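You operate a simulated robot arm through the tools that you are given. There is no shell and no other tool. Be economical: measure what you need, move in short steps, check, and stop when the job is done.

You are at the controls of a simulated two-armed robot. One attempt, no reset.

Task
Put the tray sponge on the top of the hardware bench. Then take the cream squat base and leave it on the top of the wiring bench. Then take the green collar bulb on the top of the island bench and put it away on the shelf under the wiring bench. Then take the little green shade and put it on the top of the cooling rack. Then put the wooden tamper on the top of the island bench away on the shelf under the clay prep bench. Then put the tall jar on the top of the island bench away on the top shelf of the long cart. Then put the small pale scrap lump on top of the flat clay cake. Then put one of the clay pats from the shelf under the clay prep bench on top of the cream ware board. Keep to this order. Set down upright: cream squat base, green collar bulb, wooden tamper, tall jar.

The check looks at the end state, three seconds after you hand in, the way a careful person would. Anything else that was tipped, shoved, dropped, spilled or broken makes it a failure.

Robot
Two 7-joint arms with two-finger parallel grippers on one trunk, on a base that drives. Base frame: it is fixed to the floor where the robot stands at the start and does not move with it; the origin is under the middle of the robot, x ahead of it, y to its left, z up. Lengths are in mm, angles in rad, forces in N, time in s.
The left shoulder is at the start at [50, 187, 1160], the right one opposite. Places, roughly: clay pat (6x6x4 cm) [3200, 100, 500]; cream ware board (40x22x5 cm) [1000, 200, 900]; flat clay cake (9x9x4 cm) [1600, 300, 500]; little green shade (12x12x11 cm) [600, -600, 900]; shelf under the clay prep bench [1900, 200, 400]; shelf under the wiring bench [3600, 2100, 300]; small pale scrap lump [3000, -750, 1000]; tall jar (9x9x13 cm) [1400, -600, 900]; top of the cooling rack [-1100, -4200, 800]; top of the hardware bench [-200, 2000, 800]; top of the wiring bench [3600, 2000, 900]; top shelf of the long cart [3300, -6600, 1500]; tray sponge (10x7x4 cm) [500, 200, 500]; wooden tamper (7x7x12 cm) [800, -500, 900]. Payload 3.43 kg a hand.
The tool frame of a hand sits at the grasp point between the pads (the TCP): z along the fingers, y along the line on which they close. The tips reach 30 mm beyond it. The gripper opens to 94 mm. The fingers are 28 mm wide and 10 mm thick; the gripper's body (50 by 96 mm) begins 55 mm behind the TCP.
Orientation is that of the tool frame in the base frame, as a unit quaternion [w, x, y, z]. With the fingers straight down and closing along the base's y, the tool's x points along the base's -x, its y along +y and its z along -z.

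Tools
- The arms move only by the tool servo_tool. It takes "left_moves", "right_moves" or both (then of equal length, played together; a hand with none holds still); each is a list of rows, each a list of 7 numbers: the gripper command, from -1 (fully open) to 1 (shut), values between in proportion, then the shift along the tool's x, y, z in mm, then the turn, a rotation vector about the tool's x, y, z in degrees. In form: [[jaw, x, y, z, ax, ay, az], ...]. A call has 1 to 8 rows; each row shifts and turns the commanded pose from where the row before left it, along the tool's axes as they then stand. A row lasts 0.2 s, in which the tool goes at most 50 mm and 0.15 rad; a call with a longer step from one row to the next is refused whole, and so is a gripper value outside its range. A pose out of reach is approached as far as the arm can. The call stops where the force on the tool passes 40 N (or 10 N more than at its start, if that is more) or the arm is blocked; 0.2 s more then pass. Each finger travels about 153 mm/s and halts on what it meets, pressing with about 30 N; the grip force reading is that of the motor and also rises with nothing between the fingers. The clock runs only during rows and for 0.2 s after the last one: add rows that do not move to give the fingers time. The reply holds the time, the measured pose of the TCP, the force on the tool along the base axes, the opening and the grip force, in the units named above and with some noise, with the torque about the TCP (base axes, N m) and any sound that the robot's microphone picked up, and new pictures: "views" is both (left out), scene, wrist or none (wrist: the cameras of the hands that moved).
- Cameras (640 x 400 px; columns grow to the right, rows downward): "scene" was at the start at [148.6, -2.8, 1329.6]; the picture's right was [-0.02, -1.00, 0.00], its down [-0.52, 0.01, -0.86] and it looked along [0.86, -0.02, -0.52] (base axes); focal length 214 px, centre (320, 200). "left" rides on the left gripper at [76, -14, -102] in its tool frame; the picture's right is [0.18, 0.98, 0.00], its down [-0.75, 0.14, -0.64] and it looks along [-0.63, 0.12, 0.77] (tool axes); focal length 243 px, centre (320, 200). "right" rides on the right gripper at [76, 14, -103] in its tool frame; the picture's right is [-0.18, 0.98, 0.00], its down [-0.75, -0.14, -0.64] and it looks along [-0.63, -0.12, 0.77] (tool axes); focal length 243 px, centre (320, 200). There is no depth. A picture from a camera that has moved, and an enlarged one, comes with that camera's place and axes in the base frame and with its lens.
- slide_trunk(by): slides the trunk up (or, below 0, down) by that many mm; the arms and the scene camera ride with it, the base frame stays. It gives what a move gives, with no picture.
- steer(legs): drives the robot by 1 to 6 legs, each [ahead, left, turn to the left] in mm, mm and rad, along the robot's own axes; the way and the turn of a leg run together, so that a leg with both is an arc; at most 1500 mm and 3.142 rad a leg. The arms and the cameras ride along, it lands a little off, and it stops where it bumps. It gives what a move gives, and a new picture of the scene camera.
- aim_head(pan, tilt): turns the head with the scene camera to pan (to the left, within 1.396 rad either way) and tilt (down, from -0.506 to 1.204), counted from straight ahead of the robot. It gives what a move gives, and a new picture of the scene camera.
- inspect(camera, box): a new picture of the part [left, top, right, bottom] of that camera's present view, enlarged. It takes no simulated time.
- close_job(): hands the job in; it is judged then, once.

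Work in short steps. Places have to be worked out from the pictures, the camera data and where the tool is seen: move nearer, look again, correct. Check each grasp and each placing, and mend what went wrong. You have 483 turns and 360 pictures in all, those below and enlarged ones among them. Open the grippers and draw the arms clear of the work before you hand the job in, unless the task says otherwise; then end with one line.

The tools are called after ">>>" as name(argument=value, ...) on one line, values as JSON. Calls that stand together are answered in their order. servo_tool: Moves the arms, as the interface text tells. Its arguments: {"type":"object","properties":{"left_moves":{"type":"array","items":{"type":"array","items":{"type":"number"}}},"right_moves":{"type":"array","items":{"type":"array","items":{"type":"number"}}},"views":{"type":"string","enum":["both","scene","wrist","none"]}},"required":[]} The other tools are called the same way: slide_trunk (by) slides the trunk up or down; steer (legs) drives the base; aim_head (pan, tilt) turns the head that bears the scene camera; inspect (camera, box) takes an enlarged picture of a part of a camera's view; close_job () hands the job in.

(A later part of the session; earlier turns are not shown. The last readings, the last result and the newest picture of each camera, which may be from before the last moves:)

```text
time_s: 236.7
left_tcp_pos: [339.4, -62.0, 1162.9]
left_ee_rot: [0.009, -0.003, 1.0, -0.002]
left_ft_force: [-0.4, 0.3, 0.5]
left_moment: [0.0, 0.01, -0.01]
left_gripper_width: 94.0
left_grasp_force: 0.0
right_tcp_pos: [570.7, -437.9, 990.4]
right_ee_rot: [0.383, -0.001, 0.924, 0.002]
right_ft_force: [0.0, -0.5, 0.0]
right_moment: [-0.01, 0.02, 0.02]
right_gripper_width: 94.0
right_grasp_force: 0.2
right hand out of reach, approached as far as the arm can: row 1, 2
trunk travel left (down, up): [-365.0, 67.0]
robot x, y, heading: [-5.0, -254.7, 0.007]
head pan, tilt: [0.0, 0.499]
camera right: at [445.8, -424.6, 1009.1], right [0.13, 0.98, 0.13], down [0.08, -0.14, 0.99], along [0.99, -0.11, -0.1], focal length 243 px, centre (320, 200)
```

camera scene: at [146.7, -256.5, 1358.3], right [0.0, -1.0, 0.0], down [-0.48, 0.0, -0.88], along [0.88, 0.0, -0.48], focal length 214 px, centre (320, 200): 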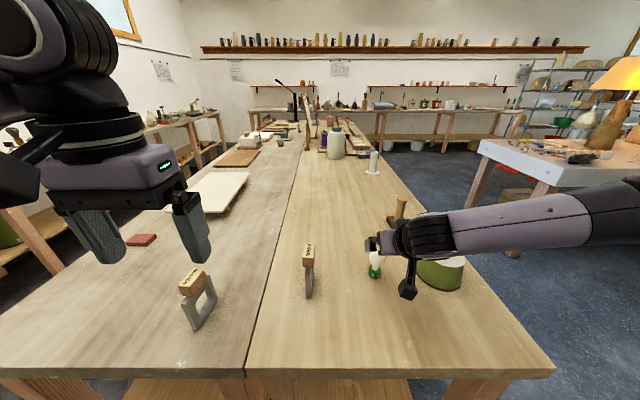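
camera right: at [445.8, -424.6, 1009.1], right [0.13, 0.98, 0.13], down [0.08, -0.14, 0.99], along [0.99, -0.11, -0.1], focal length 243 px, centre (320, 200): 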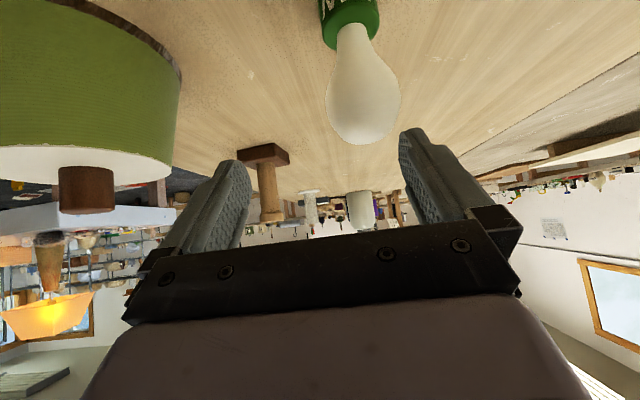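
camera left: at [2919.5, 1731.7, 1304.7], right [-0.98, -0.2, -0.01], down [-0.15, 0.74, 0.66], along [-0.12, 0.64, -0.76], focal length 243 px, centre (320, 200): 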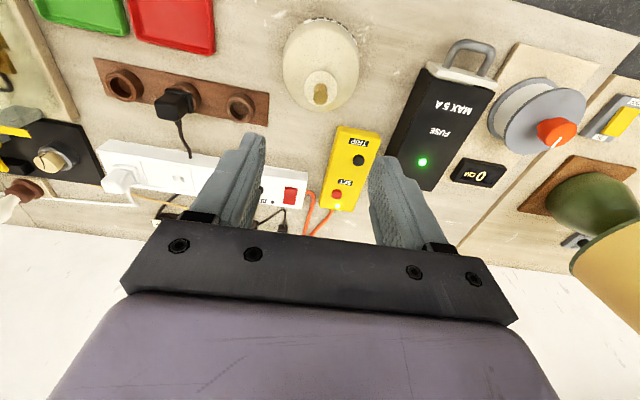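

The arm is at its limit; use the base for the remaining offset (18 ahead, 31 left), then the trunk to lower.

>>> steer(legs=[[18, 31, 0]])

>>> slide_trunk(by=-40)

>>> servo_tool(right_moves=[[-1, 0, 0, 0, 0, 0, 0]], views="both")

```text
time_s: 237.5
left_tcp_pos: [355.5, -30.2, 1162.3]
left_ee_rot: [0.008, -0.003, 1.0, -0.003]
left_ft_force: [-0.3, 0.1, -0.3]
left_moment: [-0.03, 0.05, 0.0]
left_gripper_width: 94.1
left_grasp_force: 0.0
right_tcp_pos: [588.6, -406.1, 989.0]
right_ee_rot: [0.382, -0.003, 0.924, 0.003]
right_ft_force: [-0.3, 0.4, -0.6]
right_moment: [-0.02, -0.02, -0.01]
right_gripper_width: 93.9
right_grasp_force: 0.0
trunk travel left (down, up): [-365.0, 67.0]
robot x, y, heading: [11.2, -228.8, -0.003]
head pan, tilt: [0.0, 0.499]
camera scene: at [163.9, -224.6, 1323.3], right [0.0, -1.0, 0.0], down [-0.48, 0.0, -0.88], along [0.88, 0.0, -0.48], focal length 214 px, centre (320, 200)
```

scene: 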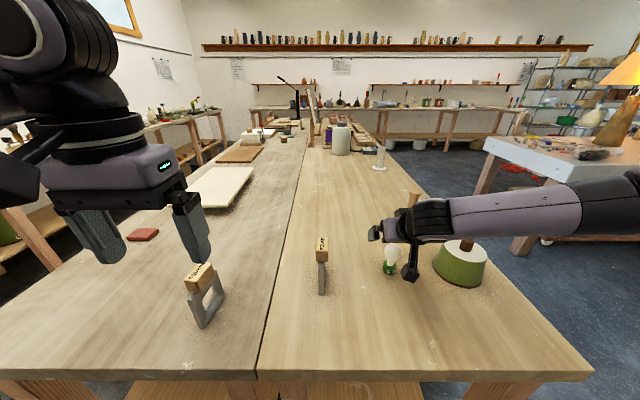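

```text
time_s: 238.4
left_tcp_pos: [355.1, -31.6, 1123.6]
left_ee_rot: [0.01, -0.002, 1.0, -0.003]
left_ft_force: [0.0, 0.8, 0.1]
left_moment: [0.0, -0.01, 0.0]
left_gripper_width: 93.9
left_grasp_force: 0.1
right_tcp_pos: [589.1, -406.0, 950.7]
right_ee_rot: [0.383, -0.002, 0.924, 0.003]
right_ft_force: [0.1, 0.2, -0.2]
right_moment: [-0.03, 0.0, -0.03]
right_gripper_width: 94.1
right_grasp_force: 0.1
trunk travel left (down, up): [-325.0, 107.0]
robot x, y, heading: [12.1, -226.0, 0.001]
head pan, tilt: [0.0, 0.499]
```

```text
time_s: 238.8
left_tcp_pos: [356.3, -31.6, 1124.1]
left_ee_rot: [0.009, -0.003, 1.0, -0.002]
left_ft_force: [0.5, -0.5, -0.4]
left_moment: [0.03, -0.01, 0.01]
left_gripper_width: 94.1
left_grasp_force: 0.0
right_tcp_pos: [589.1, -405.3, 949.9]
right_ee_rot: [0.383, -0.002, 0.924, 0.002]
right_ft_force: [-1.0, 0.3, -0.3]
right_moment: [0.02, -0.02, 0.02]
right_gripper_width: 93.9
right_grasp_force: 0.0
trunk travel left (down, up): [-325.0, 107.0]
robot x, y, heading: [13.1, -223.4, 0.001]
head pan, tilt: [0.0, 0.499]
camera scene: at [163.4, -225.5, 1283.5], right [0.0, -1.0, 0.0], down [-0.48, 0.0, -0.88], along [0.88, 0.0, -0.48], focal length 214 px, centre (320, 200)
camera right: at [463.4, -393.3, 969.2], right [0.13, 0.98, 0.13], down [0.08, -0.14, 0.99], along [0.99, -0.11, -0.1], focal length 243 px, centre (320, 200)
```

scene: 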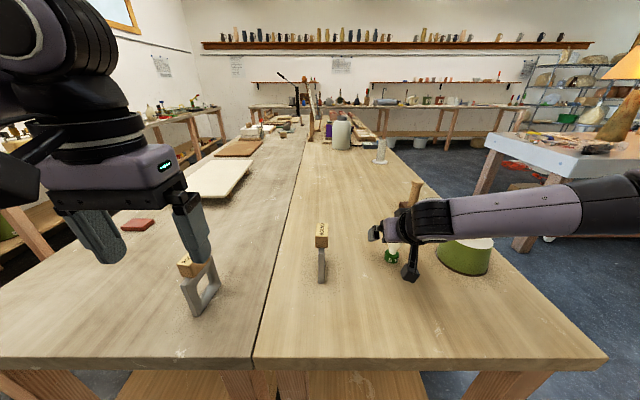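
right: 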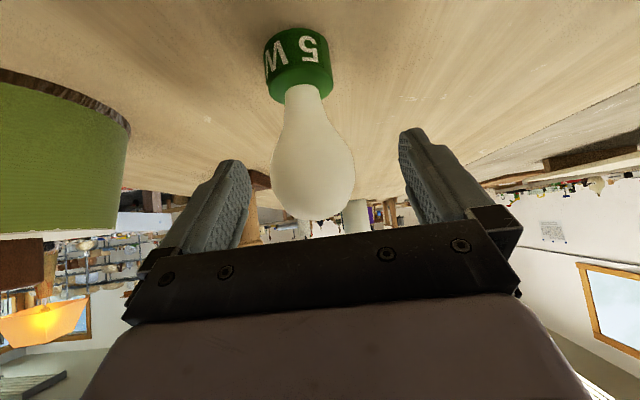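

The globe is centred between the fingers. Lower 20 mm and close.

>>> slide_trunk(by=-20)

>>> servo_tool(right_moves=[[0, 0, 0, 0, 0, 0, 0], [0.3, 0, 0, 0, 0, 0, 0], [1, 0, 0, 0, 0, 0, 0], [1, 0, 0, 0, 0, 0, 0], [1, 0, 0, 0, 0, 0, 0]], views="wrist")

```text
time_s: 239.4
left_tcp_pos: [356.8, -31.7, 1104.3]
left_ee_rot: [0.009, -0.002, 1.0, -0.003]
left_ft_force: [-0.2, 0.1, -0.4]
left_moment: [-0.04, 0.0, 0.0]
left_gripper_width: 94.0
left_grasp_force: 0.1
right_tcp_pos: [588.6, -406.1, 930.5]
right_ee_rot: [0.383, -0.002, 0.924, 0.003]
right_ft_force: [0.2, -0.5, 0.0]
right_moment: [-0.03, 0.01, -0.01]
right_gripper_width: 94.1
right_grasp_force: 0.1
trunk travel left (down, up): [-305.0, 127.0]
robot x, y, heading: [14.9, -222.4, 0.006]
head pan, tilt: [0.0, 0.499]
```

```text
time_s: 240.6
left_tcp_pos: [356.4, -32.1, 1102.9]
left_ee_rot: [0.01, -0.004, 1.0, -0.003]
left_ft_force: [0.0, 0.5, 0.5]
left_moment: [0.03, 0.0, 0.01]
left_gripper_width: 93.9
left_grasp_force: 0.0
right_tcp_pos: [588.8, -405.9, 931.0]
right_ee_rot: [0.383, -0.002, 0.924, 0.003]
right_ft_force: [0.1, -0.3, 1.3]
right_moment: [0.01, 0.0, 0.0]
right_gripper_width: 43.5
right_grasp_force: 30.5
trunk travel left (down, up): [-305.0, 127.0]
robot x, y, heading: [13.3, -224.6, -0.0]
head pan, tilt: [0.0, 0.499]
camera right: at [463.5, -393.3, 949.3], right [0.13, 0.98, 0.13], down [0.08, -0.14, 0.99], along [0.99, -0.11, -0.1], focal length 243 px, centre (320, 200)
```

right: 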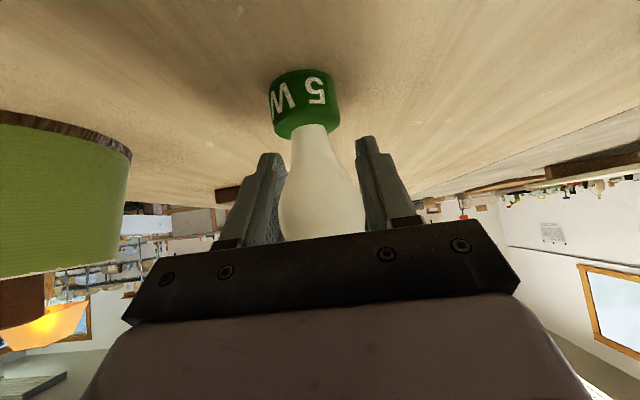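

Gripped at 43.5 mm. Raise with the trunk and check.

>>> slide_trunk(by=110)

>>> servo_tool(right_moves=[[1, 0, 0, 0, 0, 0, 0]], views="both")

```text
time_s: 242.1
left_tcp_pos: [355.8, -31.6, 1214.1]
left_ee_rot: [0.009, -0.002, 1.0, -0.003]
left_ft_force: [-0.3, -0.3, -0.6]
left_moment: [-0.02, 0.0, 0.02]
left_gripper_width: 94.1
left_grasp_force: 0.2
right_tcp_pos: [588.7, -406.8, 1040.5]
right_ee_rot: [0.382, -0.002, 0.924, 0.003]
right_ft_force: [-0.6, 0.2, -1.6]
right_moment: [-0.02, 0.01, 0.02]
right_gripper_width: 43.4
right_grasp_force: 30.0
trunk travel left (down, up): [-415.0, 17.0]
robot x, y, heading: [13.6, -223.0, 0.003]
head pan, tilt: [0.0, 0.499]
```

```text
time_s: 242.5
left_tcp_pos: [356.0, -30.9, 1214.3]
left_ee_rot: [0.009, -0.003, 1.0, -0.002]
left_ft_force: [0.0, -0.3, -0.2]
left_moment: [0.0, 0.03, 0.01]
left_gripper_width: 94.1
left_grasp_force: 0.1
right_tcp_pos: [589.9, -407.2, 1040.4]
right_ee_rot: [0.383, -0.001, 0.924, 0.002]
right_ft_force: [-0.3, -0.4, -1.8]
right_moment: [0.01, 0.0, -0.01]
right_gripper_width: 43.5
right_grasp_force: 30.3
trunk travel left (down, up): [-415.0, 17.0]
robot x, y, heading: [14.9, -224.6, 0.004]
head pan, tilt: [0.0, 0.499]
camera scene: at [163.5, -225.5, 1373.4], right [0.0, -1.0, 0.0], down [-0.48, 0.0, -0.88], along [0.88, 0.0, -0.48], focal length 214 px, centre (320, 200)
camera right: at [463.5, -393.4, 1059.1], right [0.13, 0.98, 0.13], down [0.08, -0.14, 0.99], along [0.99, -0.11, -0.1], focal length 243 px, centre (320, 200)
```

scene: 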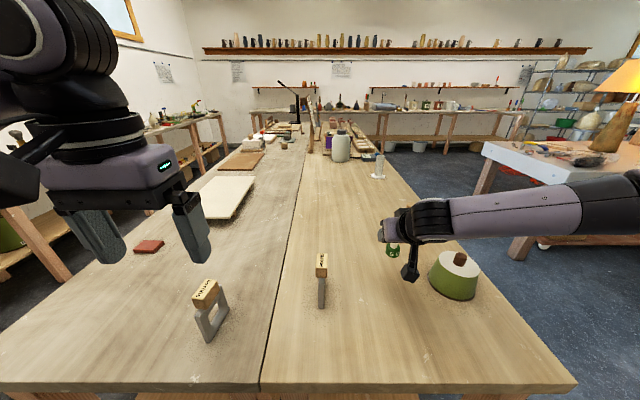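
right: 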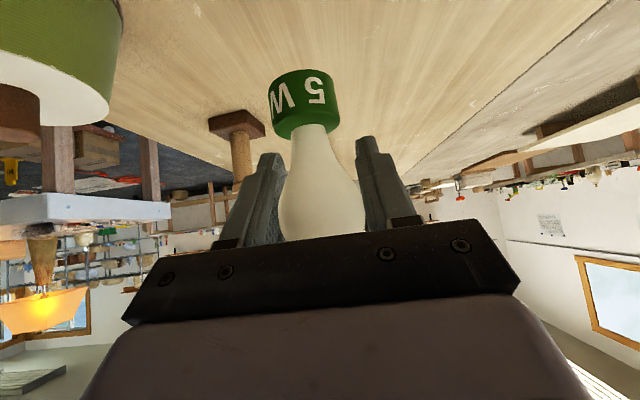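

Held upright. Drive back out, along the aisle, to the wiring bench.

>>> steer(legs=[[-510, 0, 0], [0, 1250, 0], [1500, 0, 0], [1500, 0, 0], [720, 0, 0], [0, 0, 1.57]])

>>> slide_trunk(by=-410)

>>> aim_head(pan=0.0, tilt=0.55)

```text
time_s: 272.6
left_tcp_pos: [3006.4, 1496.0, 1214.2]
left_ee_rot: [0.009, -0.703, 0.711, 0.005]
left_ft_force: [0.1, 0.1, 0.1]
left_moment: [0.02, 0.0, -0.01]
left_gripper_width: 94.1
left_grasp_force: 0.1
right_tcp_pos: [3386.1, 1721.9, 1040.9]
right_ee_rot: [0.271, -0.649, 0.658, 0.27]
right_ft_force: [-0.5, 0.0, -0.6]
right_moment: [0.02, 0.0, 0.01]
right_gripper_width: 40.8
right_grasp_force: 30.0
trunk travel left (down, up): [-415.0, 17.0]
robot x, y, heading: [3194.7, 1148.8, 1.555]
head pan, tilt: [0.0, 0.499]
camera scene: at [3196.3, 1298.6, 1373.4], right [1.0, -0.02, 0.0], down [-0.01, -0.48, -0.88], along [0.01, 0.88, -0.48], focal length 214 px, centre (320, 200)
```

scene: 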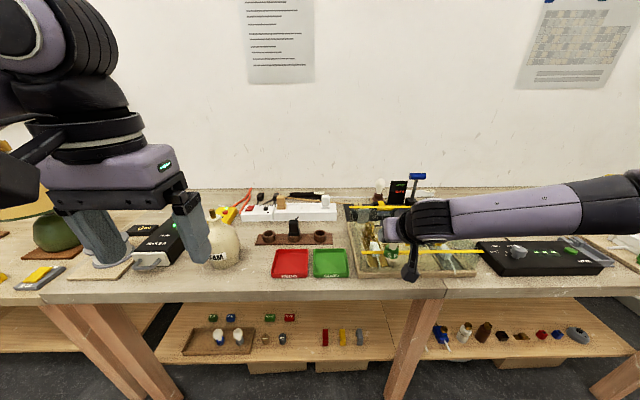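

```text
refused: -410 is not a number from -400 to 400
```

```text
time_s: 273.2
left_tcp_pos: [3007.3, 1496.2, 1214.3]
left_ee_rot: [0.009, -0.703, 0.711, 0.005]
left_ft_force: [-0.2, -0.6, 0.2]
left_moment: [0.01, 0.03, 0.01]
left_gripper_width: 94.1
left_grasp_force: 0.1
right_tcp_pos: [3385.8, 1721.6, 1040.8]
right_ee_rot: [0.272, -0.648, 0.658, 0.27]
right_ft_force: [0.2, -0.8, -0.8]
right_moment: [0.01, -0.01, -0.01]
right_gripper_width: 40.8
right_grasp_force: 30.0
trunk travel left (down, up): [-415.0, 17.0]
robot x, y, heading: [3193.8, 1151.8, 1.553]
head pan, tilt: [0.0, 0.55]
camera scene: at [3196.4, 1297.4, 1368.9], right [1.0, -0.02, 0.0], down [-0.01, -0.52, -0.85], along [0.01, 0.85, -0.52], focal length 214 px, centre (320, 200)
```

scene: 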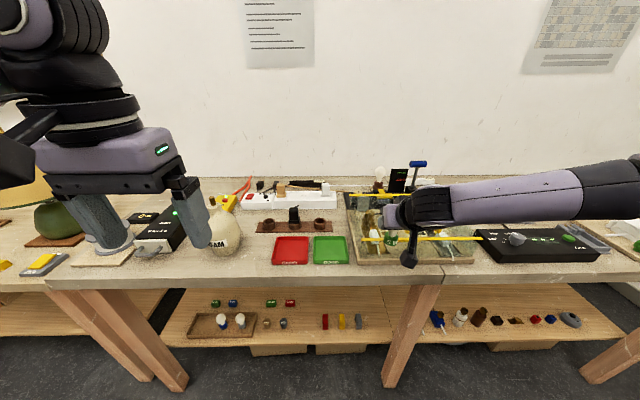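

Back off 260 mm, lower the trunk and check the bulb in the grip and the shelf.

>>> steer(legs=[[-260, 0, 0.017]])

>>> slide_trunk(by=-400)

>>> servo_tool(right_moves=[[1, 0, 0, 0, 0, 0, 0]], views="both")

```text
time_s: 275.1
left_tcp_pos: [2998.4, 1231.0, 1214.5]
left_ee_rot: [-0.009, 0.708, -0.707, -0.005]
left_ft_force: [-1.3, -0.3, 0.5]
left_moment: [0.03, 0.02, -0.03]
left_gripper_width: 94.0
left_grasp_force: 0.1
right_tcp_pos: [3374.9, 1462.8, 1040.0]
right_ee_rot: [0.27, -0.652, 0.653, 0.273]
right_ft_force: [-0.3, -0.5, -0.2]
right_moment: [-0.02, 0.01, 0.0]
right_gripper_width: 40.6
right_grasp_force: 29.9
trunk travel left (down, up): [-415.0, 17.0]
robot x, y, heading: [3189.1, 889.9, 1.569]
head pan, tilt: [0.0, 0.55]
camera scene: at [3192.1, 1036.2, 1368.9], right [1.0, 0.0, 0.0], down [0.0, -0.52, -0.85], along [0.0, 0.85, -0.52], focal length 214 px, centre (320, 200)
```

scene: 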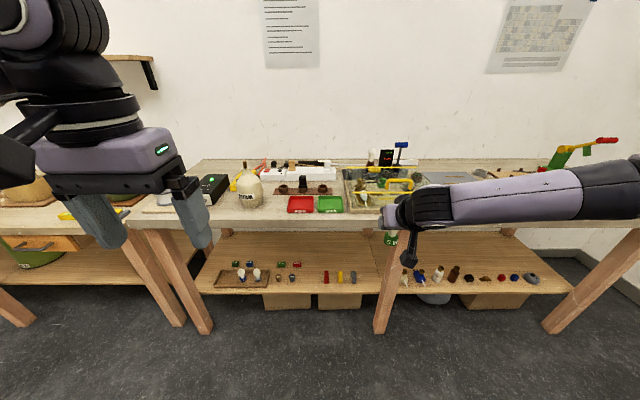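

```text
time_s: 278.9
left_tcp_pos: [2999.3, 1231.9, 813.9]
left_ee_rot: [-0.008, 0.707, -0.707, -0.004]
left_ft_force: [0.5, 0.0, 0.3]
left_moment: [-0.04, -0.01, -0.01]
left_gripper_width: 94.2
left_grasp_force: 0.1
right_tcp_pos: [3374.8, 1463.9, 640.4]
right_ee_rot: [0.27, -0.653, 0.654, 0.272]
right_ft_force: [-0.6, 0.5, -0.4]
right_moment: [-0.01, -0.04, 0.0]
right_gripper_width: 41.1
right_grasp_force: 29.4
trunk travel left (down, up): [-15.0, 417.0]
robot x, y, heading: [3188.5, 887.9, 1.572]
head pan, tilt: [0.0, 0.55]
```

```text
time_s: 279.3
left_tcp_pos: [2998.6, 1232.1, 813.7]
left_ee_rot: [-0.009, 0.708, -0.706, -0.004]
left_ft_force: [0.4, -0.5, 0.0]
left_moment: [0.03, 0.0, 0.07]
left_gripper_width: 94.2
left_grasp_force: 0.0
right_tcp_pos: [3376.2, 1463.7, 640.0]
right_ee_rot: [0.27, -0.652, 0.654, 0.272]
right_ft_force: [0.0, 0.2, -1.1]
right_moment: [-0.01, 0.01, -0.02]
right_gripper_width: 41.0
right_grasp_force: 30.1
trunk travel left (down, up): [-15.0, 417.0]
robot x, y, heading: [3194.1, 887.9, 1.574]
head pan, tilt: [0.0, 0.55]
camera scene: at [3192.1, 1036.9, 968.9], right [1.0, 0.0, 0.0], down [0.0, -0.52, -0.85], along [0.0, 0.85, -0.52], focal length 214 px, centre (320, 200)
camera right: at [3362.4, 1337.0, 659.1], right [-0.98, 0.13, 0.13], down [0.14, 0.08, 0.99], along [0.12, 0.99, -0.1], focal length 243 px, centre (320, 200)
```

scene: 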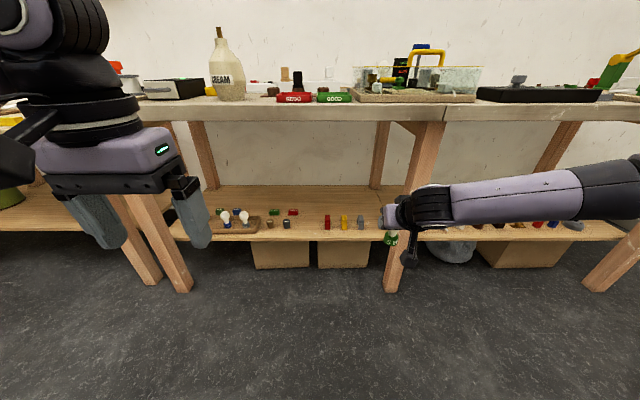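
right: 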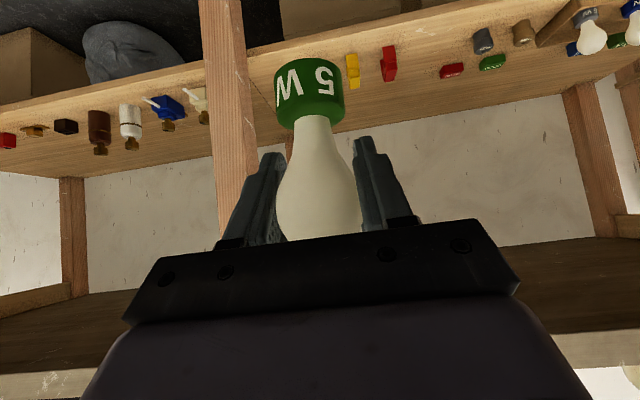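

Bulb is fine in the grip. I'll place it in the front strip of the shelf at ≈(3128, 1830), where there's a gap. First lower the right arm here in free space and tuck the left.

>>> servo_tool(left_moves=[[-1, 12, 0, 0, 0, 0, 0], [-1, 12, 0, 0, 0, 0, 0], [-1, 12, 0, 0, 0, 0, 0], [-1, 12, 0, 0, 0, 0, 0], [-1, 12, 0, 0, 0, 0, 0], [-1, 12, 0, 0, 0, 0, 0]], right_moves=[[1, 28, 0, 28, 0, 0, 0], [1, 28, 0, 28, 0, 0, 0], [1, 28, 0, 28, 0, 0, 0], [1, 28, 0, 28, 0, 0, 0], [1, 28, 0, 28, 0, 0, 0], [1, 28, 0, 28, 0, 0, 0]], views="none")

```text
time_s: 280.7
left_tcp_pos: [2998.7, 1160.0, 811.8]
left_ee_rot: [-0.008, 0.708, -0.706, -0.005]
left_ft_force: [0.2, 0.0, -1.0]
left_moment: [0.02, 0.04, -0.03]
left_gripper_width: 93.8
left_grasp_force: 0.0
right_tcp_pos: [3462.9, 1401.5, 511.0]
right_ee_rot: [0.269, -0.653, 0.653, 0.273]
right_ft_force: [0.1, -0.4, -0.9]
right_moment: [0.02, 0.02, 0.0]
right_gripper_width: 40.9
right_grasp_force: 29.9
right hand out of reach, approached as far as the arm can: row 1, 2, 3, 4, 5, 6
trunk travel left (down, up): [-15.0, 417.0]
robot x, y, heading: [3191.9, 891.0, 1.57]
head pan, tilt: [0.0, 0.55]
```

The arm is limited in that pose; try farther forward, then lower.

>>> servo_tool(right_moves=[[1, -33, 0, 33, 0, 0, 0], [1, -33, 0, 33, 0, 0, 0], [1, -33, 0, 33, 0, 0, 0], [1, 28, 0, 28, 0, 0, 0], [1, 28, 0, 28, 0, 0, 0], [1, 28, 0, 28, 0, 0, 0]], views="none")

```text
time_s: 282.1
left_tcp_pos: [2999.0, 1160.3, 811.8]
left_ee_rot: [-0.007, 0.707, -0.707, -0.005]
left_ft_force: [0.1, 0.2, -0.3]
left_moment: [0.01, -0.02, -0.02]
left_gripper_width: 93.9
left_grasp_force: 0.0
right_tcp_pos: [3516.3, 1452.7, 510.5]
right_ee_rot: [0.269, -0.653, 0.654, 0.272]
right_ft_force: [0.2, -0.5, -1.0]
right_moment: [0.0, 0.0, -0.05]
right_gripper_width: 41.0
right_grasp_force: 29.8
right hand out of reach, approached as far as the arm can: row 1, 2, 3, 4, 5, 6
trunk travel left (down, up): [-15.0, 417.0]
robot x, y, heading: [3192.8, 890.0, 1.571]
head pan, tilt: [0.0, 0.55]
```

45° can't go lower than ~510. A 30° tilt reaches lower; the bulb pivots freely in the grip and will settle flat on the shelf. Re-tilt and lower.

>>> servo_tool(right_moves=[[1, 0, 0, 0, 0, 7.5, 0], [1, 0, 0, 0, 0, 7.5, 0], [1, 25, 34, 23, 0, 0, 0], [1, 25, 34, 23, 0, 0, 0], [1, 25, 34, 23, 0, 0, 0], [1, 25, 34, 23, 0, 0, 0]], views="none")

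```text
time_s: 283.5
left_tcp_pos: [2999.2, 1159.9, 810.7]
left_ee_rot: [-0.007, 0.708, -0.706, -0.004]
left_ft_force: [-0.4, 0.2, 0.0]
left_moment: [0.01, -0.02, 0.0]
left_gripper_width: 93.9
left_grasp_force: 0.0
right_tcp_pos: [3445.4, 1357.7, 491.4]
right_ee_rot: [0.182, -0.682, 0.684, 0.185]
right_ft_force: [-0.1, 0.8, -1.2]
right_moment: [0.0, -0.01, 0.0]
right_gripper_width: 40.8
right_grasp_force: 30.1
right hand out of reach, approached as far as the arm can: row 3, 4, 5, 6
trunk travel left (down, up): [-15.0, 417.0]
robot x, y, heading: [3192.3, 890.7, 1.568]
head pan, tilt: [0.0, 0.55]
```

Still limited—likely this elbow configuration. I'll go to vertical, descend, then tilt back outward.

>>> servo_tool(right_moves=[[1, 0, 0, 0, 0, 7.5, 0], [1, 0, 0, 0, 0, 7.5, 0], [1, 0, 0, 0, 0, 7.5, 0], [1, 0, 0, 0, 0, 7.5, 0], [1, 0, 15, 35, 0, 0, 0], [1, 0, 15, 35, 0, 0, 0], [1, 0, 15, 35, 0, 0, 0]], views="none")

```text
time_s: 285.1
left_tcp_pos: [2999.7, 1160.3, 811.5]
left_ee_rot: [-0.008, 0.708, -0.706, -0.005]
left_ft_force: [0.8, -0.4, 0.1]
left_moment: [0.02, 0.01, 0.02]
left_gripper_width: 93.9
left_grasp_force: 0.0
right_tcp_pos: [3455.9, 1300.6, 474.6]
right_ee_rot: [0.0, -0.707, 0.707, 0.002]
right_ft_force: [-0.6, 0.7, -1.2]
right_moment: [0.01, -0.01, -0.04]
right_gripper_width: 41.1
right_grasp_force: 29.9
right hand out of reach, approached as far as the arm can: row 3, 4, 5, 6, 7
trunk travel left (down, up): [-15.0, 417.0]
robot x, y, heading: [3188.7, 891.4, 1.569]
head pan, tilt: [0.0, 0.55]
```

Try moving inward (toward the robot's centreline) before descending.

>>> servo_tool(right_moves=[[1, 0, 0, -40, 0, 0, 0], [1, 0, 0, -40, 0, 0, 0], [1, 0, 40, 0, 0, 0, 0], [1, 0, 40, 0, 0, 0, 0], [1, 0, 40, 0, 0, 0, 0], [1, 10, 0, 30, 0, 0, 0], [1, 10, 0, 30, 0, 0, 0], [1, 10, 0, 30, 0, 0, 0]], views="scene")

```text
time_s: 286.9
left_tcp_pos: [2999.0, 1160.5, 810.7]
left_ee_rot: [-0.008, 0.707, -0.707, -0.004]
left_ft_force: [-0.3, 0.4, -0.8]
left_moment: [-0.03, 0.01, -0.01]
left_gripper_width: 94.0
left_grasp_force: 0.0
right_tcp_pos: [3391.9, 1247.3, 503.8]
right_ee_rot: [0.001, 0.707, -0.707, -0.001]
right_ft_force: [0.2, -0.4, -1.1]
right_moment: [0.03, -0.01, 0.0]
right_gripper_width: 40.8
right_grasp_force: 30.3
right hand out of reach, approached as far as the arm can: row 5, 6, 7, 8
trunk travel left (down, up): [-15.0, 417.0]
robot x, y, heading: [3191.0, 887.3, 1.569]
head pan, tilt: [0.0, 0.55]
camera scene: at [3192.1, 1036.9, 968.9], right [1.0, 0.0, 0.0], down [0.0, -0.52, -0.85], along [0.0, 0.85, -0.52], focal length 214 px, centre (320, 200)
```

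scene: 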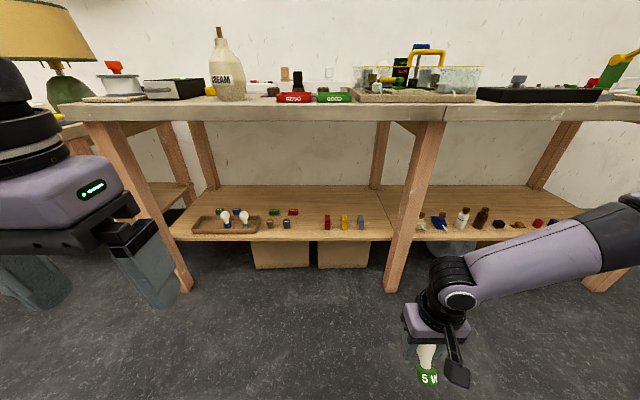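

Its elbow is carried high from earlier. I'll go back up to the initial-like posture and descend again from there, with the hand more outward.

>>> servo_tool(right_moves=[[1, 0, -20, -40, 0, 0, 0], [1, 0, -20, -40, 0, 0, 0], [1, 0, -20, -40, 0, 0, 0], [1, 0, -20, -40, 0, 0, 0], [1, 0, -20, -40, 0, 0, 0], [1, 0, -20, -40, 0, 0, 0], [1, 0, 0, 0, 0, 0, 0]], views="none")

>>> servo_tool(right_moves=[[1, 0, 0, 40, 0, 0, 0], [1, 0, 0, 40, 0, 0, 0], [1, 0, 0, 40, 0, 0, 0], [1, 0, 0, 40, 0, 0, 0], [1, 0, 0, 40, 0, 0, 0], [1, 0, 0, 40, 0, 0, 0], [1, 0, 0, 40, 0, 0, 0], [1, 0, 0, 40, 0, 0, 0]], views="none")

```text
time_s: 288.5
left_tcp_pos: [2998.8, 1159.9, 810.4]
left_ee_rot: [-0.008, 0.708, -0.706, -0.005]
left_ft_force: [0.6, 0.5, 0.4]
left_moment: [-0.01, 0.01, -0.01]
left_gripper_width: 94.2
left_grasp_force: 0.2
right_tcp_pos: [3512.7, 1246.1, 742.3]
right_ee_rot: [-0.001, -0.707, 0.707, 0.001]
right_ft_force: [0.7, -0.2, -0.4]
right_moment: [0.03, -0.02, 0.01]
right_gripper_width: 40.8
right_grasp_force: 29.8
trunk travel left (down, up): [-15.0, 417.0]
robot x, y, heading: [3193.4, 892.0, 1.568]
head pan, tilt: [0.0, 0.55]
```

```text
time_s: 290.3
left_tcp_pos: [2998.5, 1160.2, 811.1]
left_ee_rot: [-0.007, 0.708, -0.706, -0.004]
left_ft_force: [-0.1, -0.6, -1.2]
left_moment: [0.01, -0.02, 0.02]
left_gripper_width: 94.0
left_grasp_force: 0.0
right_tcp_pos: [3512.4, 1247.7, 425.8]
right_ee_rot: [0.001, 0.707, -0.707, -0.001]
right_ft_force: [0.1, -0.1, -0.9]
right_moment: [0.03, 0.0, 0.01]
right_gripper_width: 40.9
right_grasp_force: 29.9
trunk travel left (down, up): [-15.0, 417.0]
robot x, y, heading: [3193.1, 890.3, 1.57]
head pan, tilt: [0.0, 0.55]
```

That works (z 426 with no limit). Continue down to ~340, then tilt outward while moving forward.

>>> servo_tool(right_moves=[[1, -15, 0, 35, 0, 0, 0], [1, -15, 0, 35, 0, 0, 0], [1, -30, 0, 0, 0, -5, 0], [1, -30, 0, 0, 0, -5, 0], [1, -30, 0, 0, 0, -5, 0], [1, -30, 0, 0, 0, -5, 0]], views="none")

```text
time_s: 291.7
left_tcp_pos: [2998.4, 1160.1, 810.5]
left_ee_rot: [-0.007, 0.707, -0.707, -0.004]
left_ft_force: [0.6, 0.1, 0.3]
left_moment: [0.0, -0.01, 0.01]
left_gripper_width: 93.9
left_grasp_force: 0.0
right_tcp_pos: [3535.5, 1369.6, 452.5]
right_ee_rot: [0.122, -0.696, 0.696, 0.124]
right_ft_force: [-1.1, -0.3, -0.8]
right_moment: [0.01, 0.0, -0.02]
right_gripper_width: 41.0
right_grasp_force: 30.1
right hand out of reach, approached as far as the arm can: row 1, 2, 3, 4, 6
trunk travel left (down, up): [-15.0, 417.0]
robot x, y, heading: [3190.8, 888.2, 1.569]
head pan, tilt: [0.0, 0.55]
```

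Limited again—the elbow posture differs from the left arm's. I'll mimic the left arm's earlier path: up near the centreline at z≈850, then down and outward.

>>> servo_tool(right_moves=[[1, 0, 0, -30, 0, 7, 0], [1, 0, 0, -30, 0, 7, 0], [1, 0, 0, -30, 0, 6, 0], [1, 0, 20, -40, 0, 0, 0], [1, 0, 20, -40, 0, 0, 0], [1, 0, 20, -40, 0, 0, 0], [1, 10, 30, -35, 0, 0, 0], [1, 10, 30, -35, 0, 0, 0]], views="none")

>>> servo_tool(right_moves=[[1, 10, 30, -35, 0, 0, 0], [1, 10, 30, -35, 0, 0, 0], [1, 10, 35, -35, 0, 0, 0], [1, 10, 35, -15, 0, 0, 0], [1, 0, 40, 0, 0, 0, 0], [1, 0, 40, 0, 0, 0, 0]], views="scene")

```text
time_s: 293.5
left_tcp_pos: [2998.7, 1160.7, 810.7]
left_ee_rot: [-0.008, 0.708, -0.706, -0.005]
left_ft_force: [0.3, 0.8, -1.5]
left_moment: [0.03, 0.06, 0.02]
left_gripper_width: 93.7
left_grasp_force: 0.2
right_tcp_pos: [3415.2, 1326.4, 731.8]
right_ee_rot: [0.001, 0.707, -0.707, -0.001]
right_ft_force: [0.2, -0.3, -0.8]
right_moment: [0.04, -0.02, -0.02]
right_gripper_width: 41.1
right_grasp_force: 30.2
trunk travel left (down, up): [-15.0, 417.0]
robot x, y, heading: [3191.9, 891.8, 1.571]
head pan, tilt: [0.0, 0.55]
```

```text
refused: row 3 steps farther than a row can; nothing moved
```

>>> servo_tool(right_moves=[[1, 7.4, 34, -24, 0, 0, 0], [1, 7.4, 34, -24, 0, 0, 0], [1, 7.4, 34, -24, 0, 0, 0], [1, 7.4, 34, -24, 0, 0, 0], [1, 7.4, 34, -24, 0, 0, 0]], views="scene")

```text
time_s: 294.7
left_tcp_pos: [2998.3, 1159.1, 811.2]
left_ee_rot: [-0.008, 0.708, -0.706, -0.005]
left_ft_force: [-0.1, -0.4, 0.3]
left_moment: [0.01, 0.0, 0.01]
left_gripper_width: 94.0
left_grasp_force: 0.0
right_tcp_pos: [3334.4, 1286.9, 798.1]
right_ee_rot: [0.002, 0.707, -0.707, -0.002]
right_ft_force: [0.4, 0.7, -1.2]
right_moment: [0.0, 0.01, 0.02]
right_gripper_width: 41.2
right_grasp_force: 30.3
right hand out of reach, approached as far as the arm can: row 3, 4, 5
trunk travel left (down, up): [-15.0, 417.0]
robot x, y, heading: [3191.9, 888.7, 1.565]
head pan, tilt: [0.0, 0.55]
camera scene: at [3192.1, 1036.9, 968.8], right [1.0, 0.0, 0.0], down [0.0, -0.52, -0.85], along [0.0, 0.85, -0.52], focal length 214 px, centre (320, 200)
```

scene: 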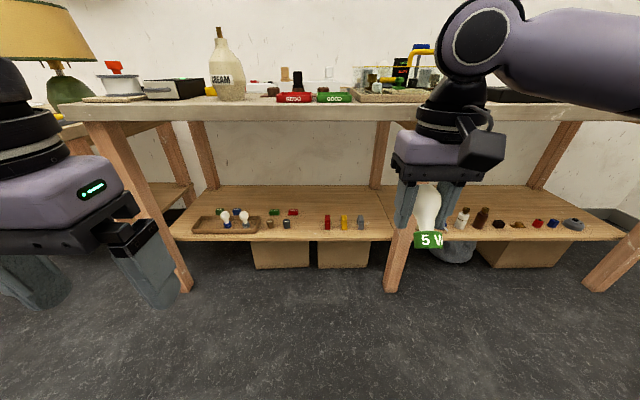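

The right arm is in an awkward posture. Let me test whether the left arm (currently free) can reach the low shelf pose: forward, down, with 30° tilt.

>>> servo_tool(left_moves=[[-1, -20, 0, 40, 0, 0, 0], [-1, -20, 0, 40, 0, 0, 0], [-1, -20, 0, 40, 0, 0, 0], [-1, -20, 0, 40, 0, 0, 0], [-1, -20, 0, 40, 0, 0, 0], [-1, -20, 0, 40, 0, 0, 0], [-1, -20, 0, 40, 0, 0, 0], [-1, -20, 0, 40, 0, 0, 0]], views="none")

>>> servo_tool(left_moves=[[-1, 0, 0, 35, 0, 0, 0], [-1, 0, 0, 35, 0, 0, 0], [-1, 0, 0, 0, 0, -7.5, 0], [-1, 0, 0, 0, 0, -7.5, 0], [-1, 0, 0, 0, 0, -7.5, 0], [-1, 0, 0, 0, 0, -7.5, 0]], views="none")

```text
time_s: 296.5
left_tcp_pos: [2999.9, 1328.0, 495.6]
left_ee_rot: [-0.009, 0.708, -0.706, -0.005]
left_ft_force: [0.5, 0.4, 0.1]
left_moment: [0.01, -0.03, 0.01]
left_gripper_width: 94.0
left_grasp_force: 0.0
right_tcp_pos: [3335.6, 1288.5, 797.9]
right_ee_rot: [0.0, 0.707, -0.707, -0.002]
right_ft_force: [-0.5, 0.5, -0.6]
right_moment: [0.03, -0.01, 0.02]
right_gripper_width: 41.2
right_grasp_force: 30.4
trunk travel left (down, up): [-15.0, 417.0]
robot x, y, heading: [3193.4, 890.2, 1.568]
head pan, tilt: [0.0, 0.55]
```

```text
time_s: 297.9
left_tcp_pos: [3001.0, 1327.4, 424.6]
left_ee_rot: [-0.192, 0.682, -0.68, -0.188]
left_ft_force: [0.7, 0.4, 0.1]
left_moment: [0.0, 0.0, 0.01]
left_gripper_width: 94.1
left_grasp_force: 0.0
right_tcp_pos: [3335.3, 1287.5, 797.3]
right_ee_rot: [0.001, 0.707, -0.707, -0.001]
right_ft_force: [0.4, -0.4, -0.7]
right_moment: [0.0, 0.0, 0.01]
right_gripper_width: 40.9
right_grasp_force: 29.9
trunk travel left (down, up): [-15.0, 417.0]
robot x, y, heading: [3192.5, 889.6, 1.569]
head pan, tilt: [0.0, 0.55]
```

The left arm can. Check it at z≈355 and 40° tilt.

>>> servo_tool(left_moves=[[-1, -8.5, 0, 45, 0, 0, 0], [-1, -8.5, 0, 45, 0, 0, 0], [-1, 0, 0, 0, 0, -5, 0], [-1, 0, 0, 0, 0, -5, 0]], views="none")

```text
time_s: 298.9
left_tcp_pos: [3001.3, 1389.4, 355.6]
left_ee_rot: [-0.22, 0.673, -0.671, -0.218]
left_ft_force: [0.1, -0.2, 0.6]
left_moment: [-0.02, 0.01, -0.02]
left_gripper_width: 94.2
left_grasp_force: 0.1
left hand out of reach, approached as far as the arm can: row 4
right_tcp_pos: [3335.1, 1288.4, 798.8]
right_ee_rot: [-0.001, -0.707, 0.707, 0.001]
right_ft_force: [0.1, -0.2, 0.0]
right_moment: [0.02, -0.01, 0.01]
right_gripper_width: 40.9
right_grasp_force: 30.2
trunk travel left (down, up): [-15.0, 417.0]
robot x, y, heading: [3192.8, 887.7, 1.571]
head pan, tilt: [0.0, 0.55]
```

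Good: left works to 36° at z 355. So: set the bulb on the wiring bench's front strip with the right hand (45°), then regrasp with the left at 30°. First raise left, re-tilt right, and lift the trunk.

>>> servo_tool(left_moves=[[-1, -11.5, 0, -41, 0, 0, 0], [-1, -11.5, 0, -41, 0, 0, 0], [-1, -11.5, 0, -41, 0, 0, 0], [-1, -11.5, 0, -41, 0, 0, 0], [-1, -11.5, 0, -41, 0, 0, 0], [-1, -11.5, 0, -41, 0, 0, 0], [-1, -11.5, 0, -41, 0, 0, 0], [-1, -11.5, 0, -41, 0, 0, 0]], right_moves=[[1, -5, -8, 0, 0, -7.5, 0], [1, -5, -8, 0, 0, -7.5, 0], [1, -5, -8, 0, 0, -7.5, 0], [1, -5, -8, 0, 0, -7.5, 0], [1, -5, -8, 0, 0, -7.5, 0], [1, -5, -8, 0, 0, -7.5, 0], [1, 0, 0, 0, 0, 0, 0], [1, 0, 0, 0, 0, 0, 0]], views="none")

>>> slide_trunk(by=400)

>>> aim_head(pan=0.0, tilt=0.6)

```text
time_s: 300.7
left_tcp_pos: [2997.5, 1270.4, 677.5]
left_ee_rot: [-0.22, 0.673, -0.672, -0.217]
left_ft_force: [-0.6, 0.2, -0.4]
left_moment: [0.05, 0.01, 0.0]
left_gripper_width: 94.1
left_grasp_force: 0.0
right_tcp_pos: [3381.4, 1316.8, 807.7]
right_ee_rot: [0.269, -0.653, 0.654, 0.272]
right_ft_force: [-1.0, 0.6, -1.2]
right_moment: [0.02, 0.02, 0.02]
right_gripper_width: 41.0
right_grasp_force: 30.2
trunk travel left (down, up): [-15.0, 417.0]
robot x, y, heading: [3192.6, 887.5, 1.568]
head pan, tilt: [0.0, 0.55]
```

```text
time_s: 304.5
left_tcp_pos: [2996.4, 1271.7, 1075.9]
left_ee_rot: [-0.22, 0.673, -0.672, -0.217]
left_ft_force: [-0.4, -0.1, 0.4]
left_moment: [0.05, 0.03, -0.02]
left_gripper_width: 94.0
left_grasp_force: 0.1
right_tcp_pos: [3383.0, 1316.7, 1209.3]
right_ee_rot: [0.27, -0.653, 0.654, 0.271]
right_ft_force: [0.5, 0.0, -0.7]
right_moment: [0.0, 0.02, -0.04]
right_gripper_width: 41.3
right_grasp_force: 29.4
trunk travel left (down, up): [-415.0, 17.0]
robot x, y, heading: [3186.7, 889.0, 1.568]
head pan, tilt: [0.0, 0.55]
```

```text
time_s: 305.2
left_tcp_pos: [2996.3, 1271.5, 1076.0]
left_ee_rot: [-0.22, 0.674, -0.671, -0.217]
left_ft_force: [-0.8, 0.1, -0.6]
left_moment: [0.01, 0.0, 0.01]
left_gripper_width: 93.8
left_grasp_force: 0.0
right_tcp_pos: [3383.3, 1315.2, 1208.3]
right_ee_rot: [0.269, -0.653, 0.653, 0.273]
right_ft_force: [0.1, 0.0, -0.8]
right_moment: [0.0, 0.03, -0.02]
right_gripper_width: 41.1
right_grasp_force: 30.3
trunk travel left (down, up): [-415.0, 17.0]
robot x, y, heading: [3189.5, 891.9, 1.565]
head pan, tilt: [0.0, 0.6]
camera scene: at [3192.1, 1035.5, 1364.3], right [1.0, 0.0, 0.0], down [0.0, -0.56, -0.83], along [0.0, 0.83, -0.56], focal length 214 px, centre (320, 200)
```

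scene: 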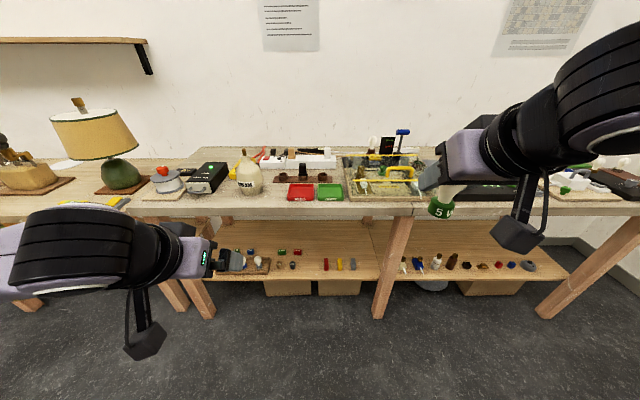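

Tuck the left hand back, drive so the bulb comes over the front strip (x≈3120).

>>> servo_tool(left_moves=[[-1, 32, 0, -24, 0, 0, 0], [-1, 32, 0, -24, 0, 0, 0], [-1, 32, 0, -24, 0, 0, 0]], views="none")

>>> steer(legs=[[0, 263, 0], [400, 0, 0]])

>>> slide_trunk(by=-190)

>>> servo_tool(right_moves=[[1, 0, 0, 0, 0, 0, 0]], views="both")

```text
time_s: 306.0
left_tcp_pos: [3034.9, 1242.2, 1102.1]
left_ee_rot: [-0.22, 0.673, -0.672, -0.217]
left_ft_force: [0.6, 0.8, 0.1]
left_moment: [0.01, -0.01, 0.0]
left_gripper_width: 94.2
left_grasp_force: 0.0
left hand out of reach, approached as far as the arm can: row 1, 2, 3
right_tcp_pos: [3382.2, 1316.6, 1208.2]
right_ee_rot: [0.27, -0.653, 0.654, 0.271]
right_ft_force: [-0.1, 0.3, -1.5]
right_moment: [0.01, 0.05, 0.02]
right_gripper_width: 41.3
right_grasp_force: 30.4
trunk travel left (down, up): [-415.0, 17.0]
robot x, y, heading: [3192.4, 887.2, 1.565]
head pan, tilt: [0.0, 0.6]
```

```text
time_s: 310.0
left_tcp_pos: [2764.6, 1643.0, 1102.7]
left_ee_rot: [-0.219, 0.675, -0.67, -0.218]
left_ft_force: [0.0, -0.1, 0.2]
left_moment: [-0.02, -0.01, -0.01]
left_gripper_width: 94.1
left_grasp_force: 0.0
right_tcp_pos: [3111.5, 1718.0, 1208.8]
right_ee_rot: [-0.269, 0.654, -0.652, -0.273]
right_ft_force: [0.7, 0.1, -1.3]
right_moment: [0.01, 0.02, -0.02]
right_gripper_width: 40.7
right_grasp_force: 29.5
trunk travel left (down, up): [-415.0, 17.0]
robot x, y, heading: [2922.6, 1289.0, 1.575]
head pan, tilt: [0.0, 0.6]
camera scene: at [2922.7, 1436.9, 1364.3], right [1.0, 0.0, 0.0], down [0.0, -0.57, -0.82], along [0.0, 0.82, -0.57], focal length 214 px, centre (320, 200)
```

scene: 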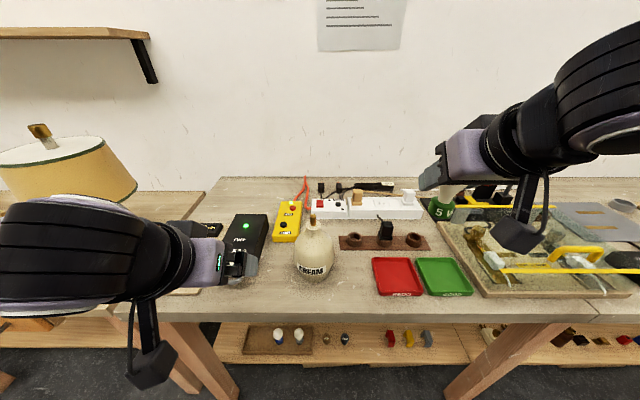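

```text
time_s: 312.1
left_tcp_pos: [2764.2, 1641.7, 912.4]
left_ee_rot: [-0.219, 0.675, -0.669, -0.219]
left_ft_force: [1.0, 0.5, 0.2]
left_moment: [0.03, 0.0, -0.02]
left_gripper_width: 94.2
left_grasp_force: 0.2
right_tcp_pos: [3111.7, 1718.2, 1018.7]
right_ee_rot: [-0.269, 0.654, -0.652, -0.273]
right_ft_force: [-0.2, 0.0, -0.6]
right_moment: [0.02, 0.0, 0.01]
right_gripper_width: 40.9
right_grasp_force: 30.2
trunk travel left (down, up): [-225.0, 207.0]
robot x, y, heading: [2922.8, 1289.1, 1.577]
head pan, tilt: [0.0, 0.6]
```

```text
time_s: 312.4
left_tcp_pos: [2764.3, 1642.6, 912.7]
left_ee_rot: [-0.219, 0.676, -0.669, -0.218]
left_ft_force: [-0.2, -0.5, -0.4]
left_moment: [0.04, 0.01, 0.03]
left_gripper_width: 93.9
left_grasp_force: 0.0
right_tcp_pos: [3111.9, 1717.6, 1018.2]
right_ee_rot: [-0.268, 0.655, -0.652, -0.272]
right_ft_force: [0.6, -0.8, 0.0]
right_moment: [0.0, 0.0, 0.0]
right_gripper_width: 40.7
right_grasp_force: 29.8
trunk travel left (down, up): [-225.0, 207.0]
robot x, y, heading: [2924.0, 1287.1, 1.57]
head pan, tilt: [0.0, 0.6]
camera scene: at [2922.7, 1436.3, 1174.4], right [1.0, 0.0, 0.0], down [0.0, -0.56, -0.83], along [0.0, 0.83, -0.56], focal length 214 px, centre (320, 200)
camera right: at [3099.2, 1591.0, 1037.4], right [-0.98, 0.13, 0.13], down [0.14, 0.08, 0.99], along [0.11, 0.99, -0.1], focal length 243 px, centre (320, 200)
```

scene: 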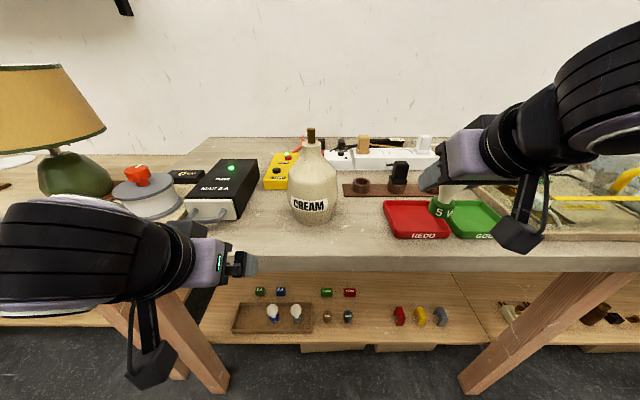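
right: 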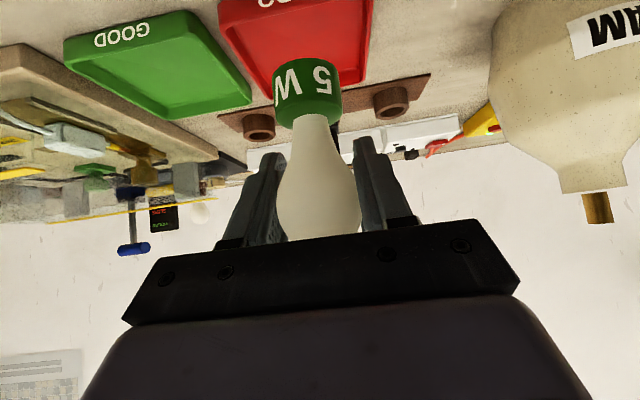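

The strip before the trays is narrow; the spot between vase and red tray at ≈(3010, 1730) is better. Shift 100 mm left and 10 ahead, then lower.

>>> steer(legs=[[10, 102, 0]])

>>> slide_trunk(by=-60)

>>> servo_tool(right_moves=[[1, 0, 0, 0, 0, 0, 0]], views="both")

```text
time_s: 313.6
left_tcp_pos: [2661.9, 1653.1, 914.0]
left_ee_rot: [-0.219, 0.674, -0.671, -0.217]
left_ft_force: [0.0, 0.0, -0.9]
left_moment: [0.01, -0.02, -0.01]
left_gripper_width: 93.9
left_grasp_force: 0.0
right_tcp_pos: [3010.0, 1727.0, 1018.6]
right_ee_rot: [-0.27, 0.654, -0.653, -0.271]
right_ft_force: [0.1, 0.6, -1.4]
right_moment: [0.04, 0.02, 0.02]
right_gripper_width: 40.6
right_grasp_force: 30.3
trunk travel left (down, up): [-225.0, 207.0]
robot x, y, heading: [2821.9, 1299.8, 1.571]
head pan, tilt: [0.0, 0.6]
camera scene: at [2820.3, 1446.0, 1174.3], right [1.0, 0.0, 0.0], down [0.0, -0.56, -0.83], along [0.0, 0.83, -0.56], focal length 214 px, centre (320, 200)
```

scene: 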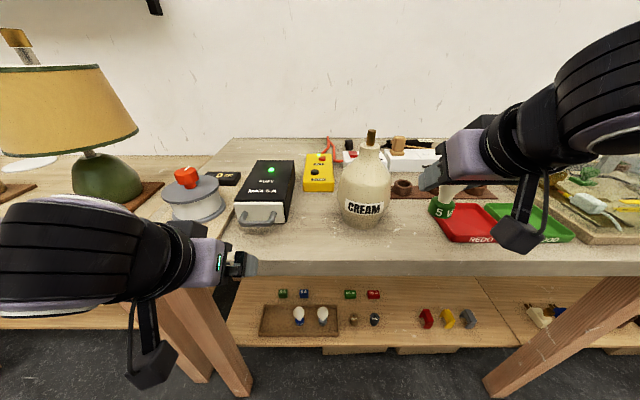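

```text
time_s: 314.6
left_tcp_pos: [2662.3, 1651.7, 853.5]
left_ee_rot: [-0.219, 0.675, -0.67, -0.218]
left_ft_force: [0.8, 0.2, 0.9]
left_moment: [-0.04, -0.02, -0.04]
left_gripper_width: 93.9
left_grasp_force: 0.0
right_tcp_pos: [3010.2, 1727.0, 957.9]
right_ee_rot: [-0.268, 0.655, -0.652, -0.272]
right_ft_force: [-0.9, 0.3, -0.6]
right_moment: [0.0, 0.02, 0.01]
right_gripper_width: 41.0
right_grasp_force: 29.9
trunk travel left (down, up): [-165.0, 267.0]
robot x, y, heading: [2821.9, 1296.9, 1.579]
head pan, tilt: [0.0, 0.6]
```

```text
time_s: 315.0
left_tcp_pos: [2662.2, 1652.3, 853.3]
left_ee_rot: [-0.22, 0.674, -0.67, -0.218]
left_ft_force: [0.2, -0.4, -0.1]
left_moment: [0.06, 0.01, 0.04]
left_gripper_width: 94.1
left_grasp_force: 0.1
right_tcp_pos: [3010.3, 1727.9, 958.6]
right_ee_rot: [-0.269, 0.654, -0.653, -0.272]
right_ft_force: [0.2, 0.8, -0.4]
right_moment: [0.04, 0.0, 0.02]
right_gripper_width: 40.8
right_grasp_force: 30.3
trunk travel left (down, up): [-165.0, 267.0]
robot x, y, heading: [2822.4, 1299.6, 1.575]
head pan, tilt: [0.0, 0.6]
camera scene: at [2820.6, 1446.0, 1114.4], right [1.0, 0.0, 0.0], down [0.0, -0.56, -0.83], along [0.0, 0.83, -0.56], focal length 214 px, centre (320, 200)
camera right: at [2997.3, 1600.5, 977.4], right [-0.98, 0.13, 0.13], down [0.14, 0.08, 0.99], along [0.11, 0.99, -0.1], focal length 243 px, centre (320, 200)
```

scene: 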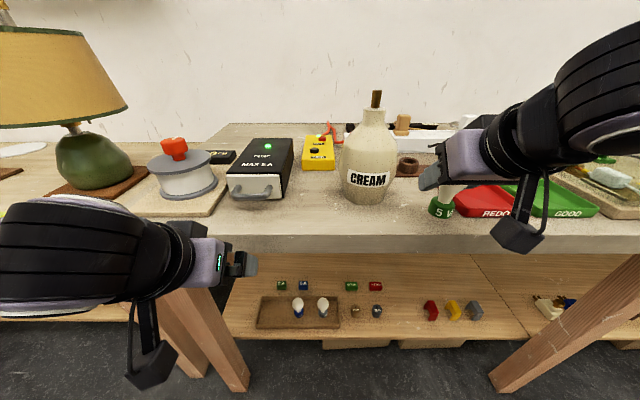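
right: 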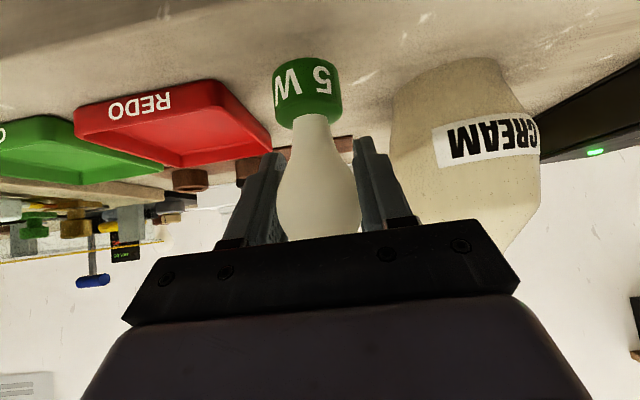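

>>> slide_trunk(by=-18)

>>> slide_trunk(by=-4)

```text
time_s: 315.7
left_tcp_pos: [2663.2, 1653.1, 835.2]
left_ee_rot: [-0.219, 0.675, -0.67, -0.218]
left_ft_force: [-0.1, -0.5, 0.0]
left_moment: [0.03, 0.0, 0.01]
left_gripper_width: 93.9
left_grasp_force: 0.0
right_tcp_pos: [3009.7, 1726.4, 940.8]
right_ee_rot: [-0.268, 0.655, -0.652, -0.272]
right_ft_force: [-0.2, -0.3, -0.9]
right_moment: [0.0, 0.0, 0.02]
right_gripper_width: 40.8
right_grasp_force: 30.1
trunk travel left (down, up): [-147.0, 285.0]
robot x, y, heading: [2820.9, 1300.8, 1.574]
head pan, tilt: [0.0, 0.6]
```

```text
time_s: 316.2
left_tcp_pos: [2663.3, 1653.0, 830.7]
left_ee_rot: [-0.219, 0.675, -0.67, -0.218]
left_ft_force: [0.2, 0.5, 0.0]
left_moment: [0.01, -0.01, 0.0]
left_gripper_width: 94.0
left_grasp_force: 0.2
right_tcp_pos: [3010.6, 1726.9, 937.0]
right_ee_rot: [-0.269, 0.654, -0.652, -0.273]
right_ft_force: [-0.1, 0.3, -0.3]
right_moment: [0.03, -0.02, 0.06]
right_gripper_width: 40.7
right_grasp_force: 30.2
trunk travel left (down, up): [-143.0, 289.0]
robot x, y, heading: [2816.3, 1299.8, 1.573]
head pan, tilt: [0.0, 0.6]
```

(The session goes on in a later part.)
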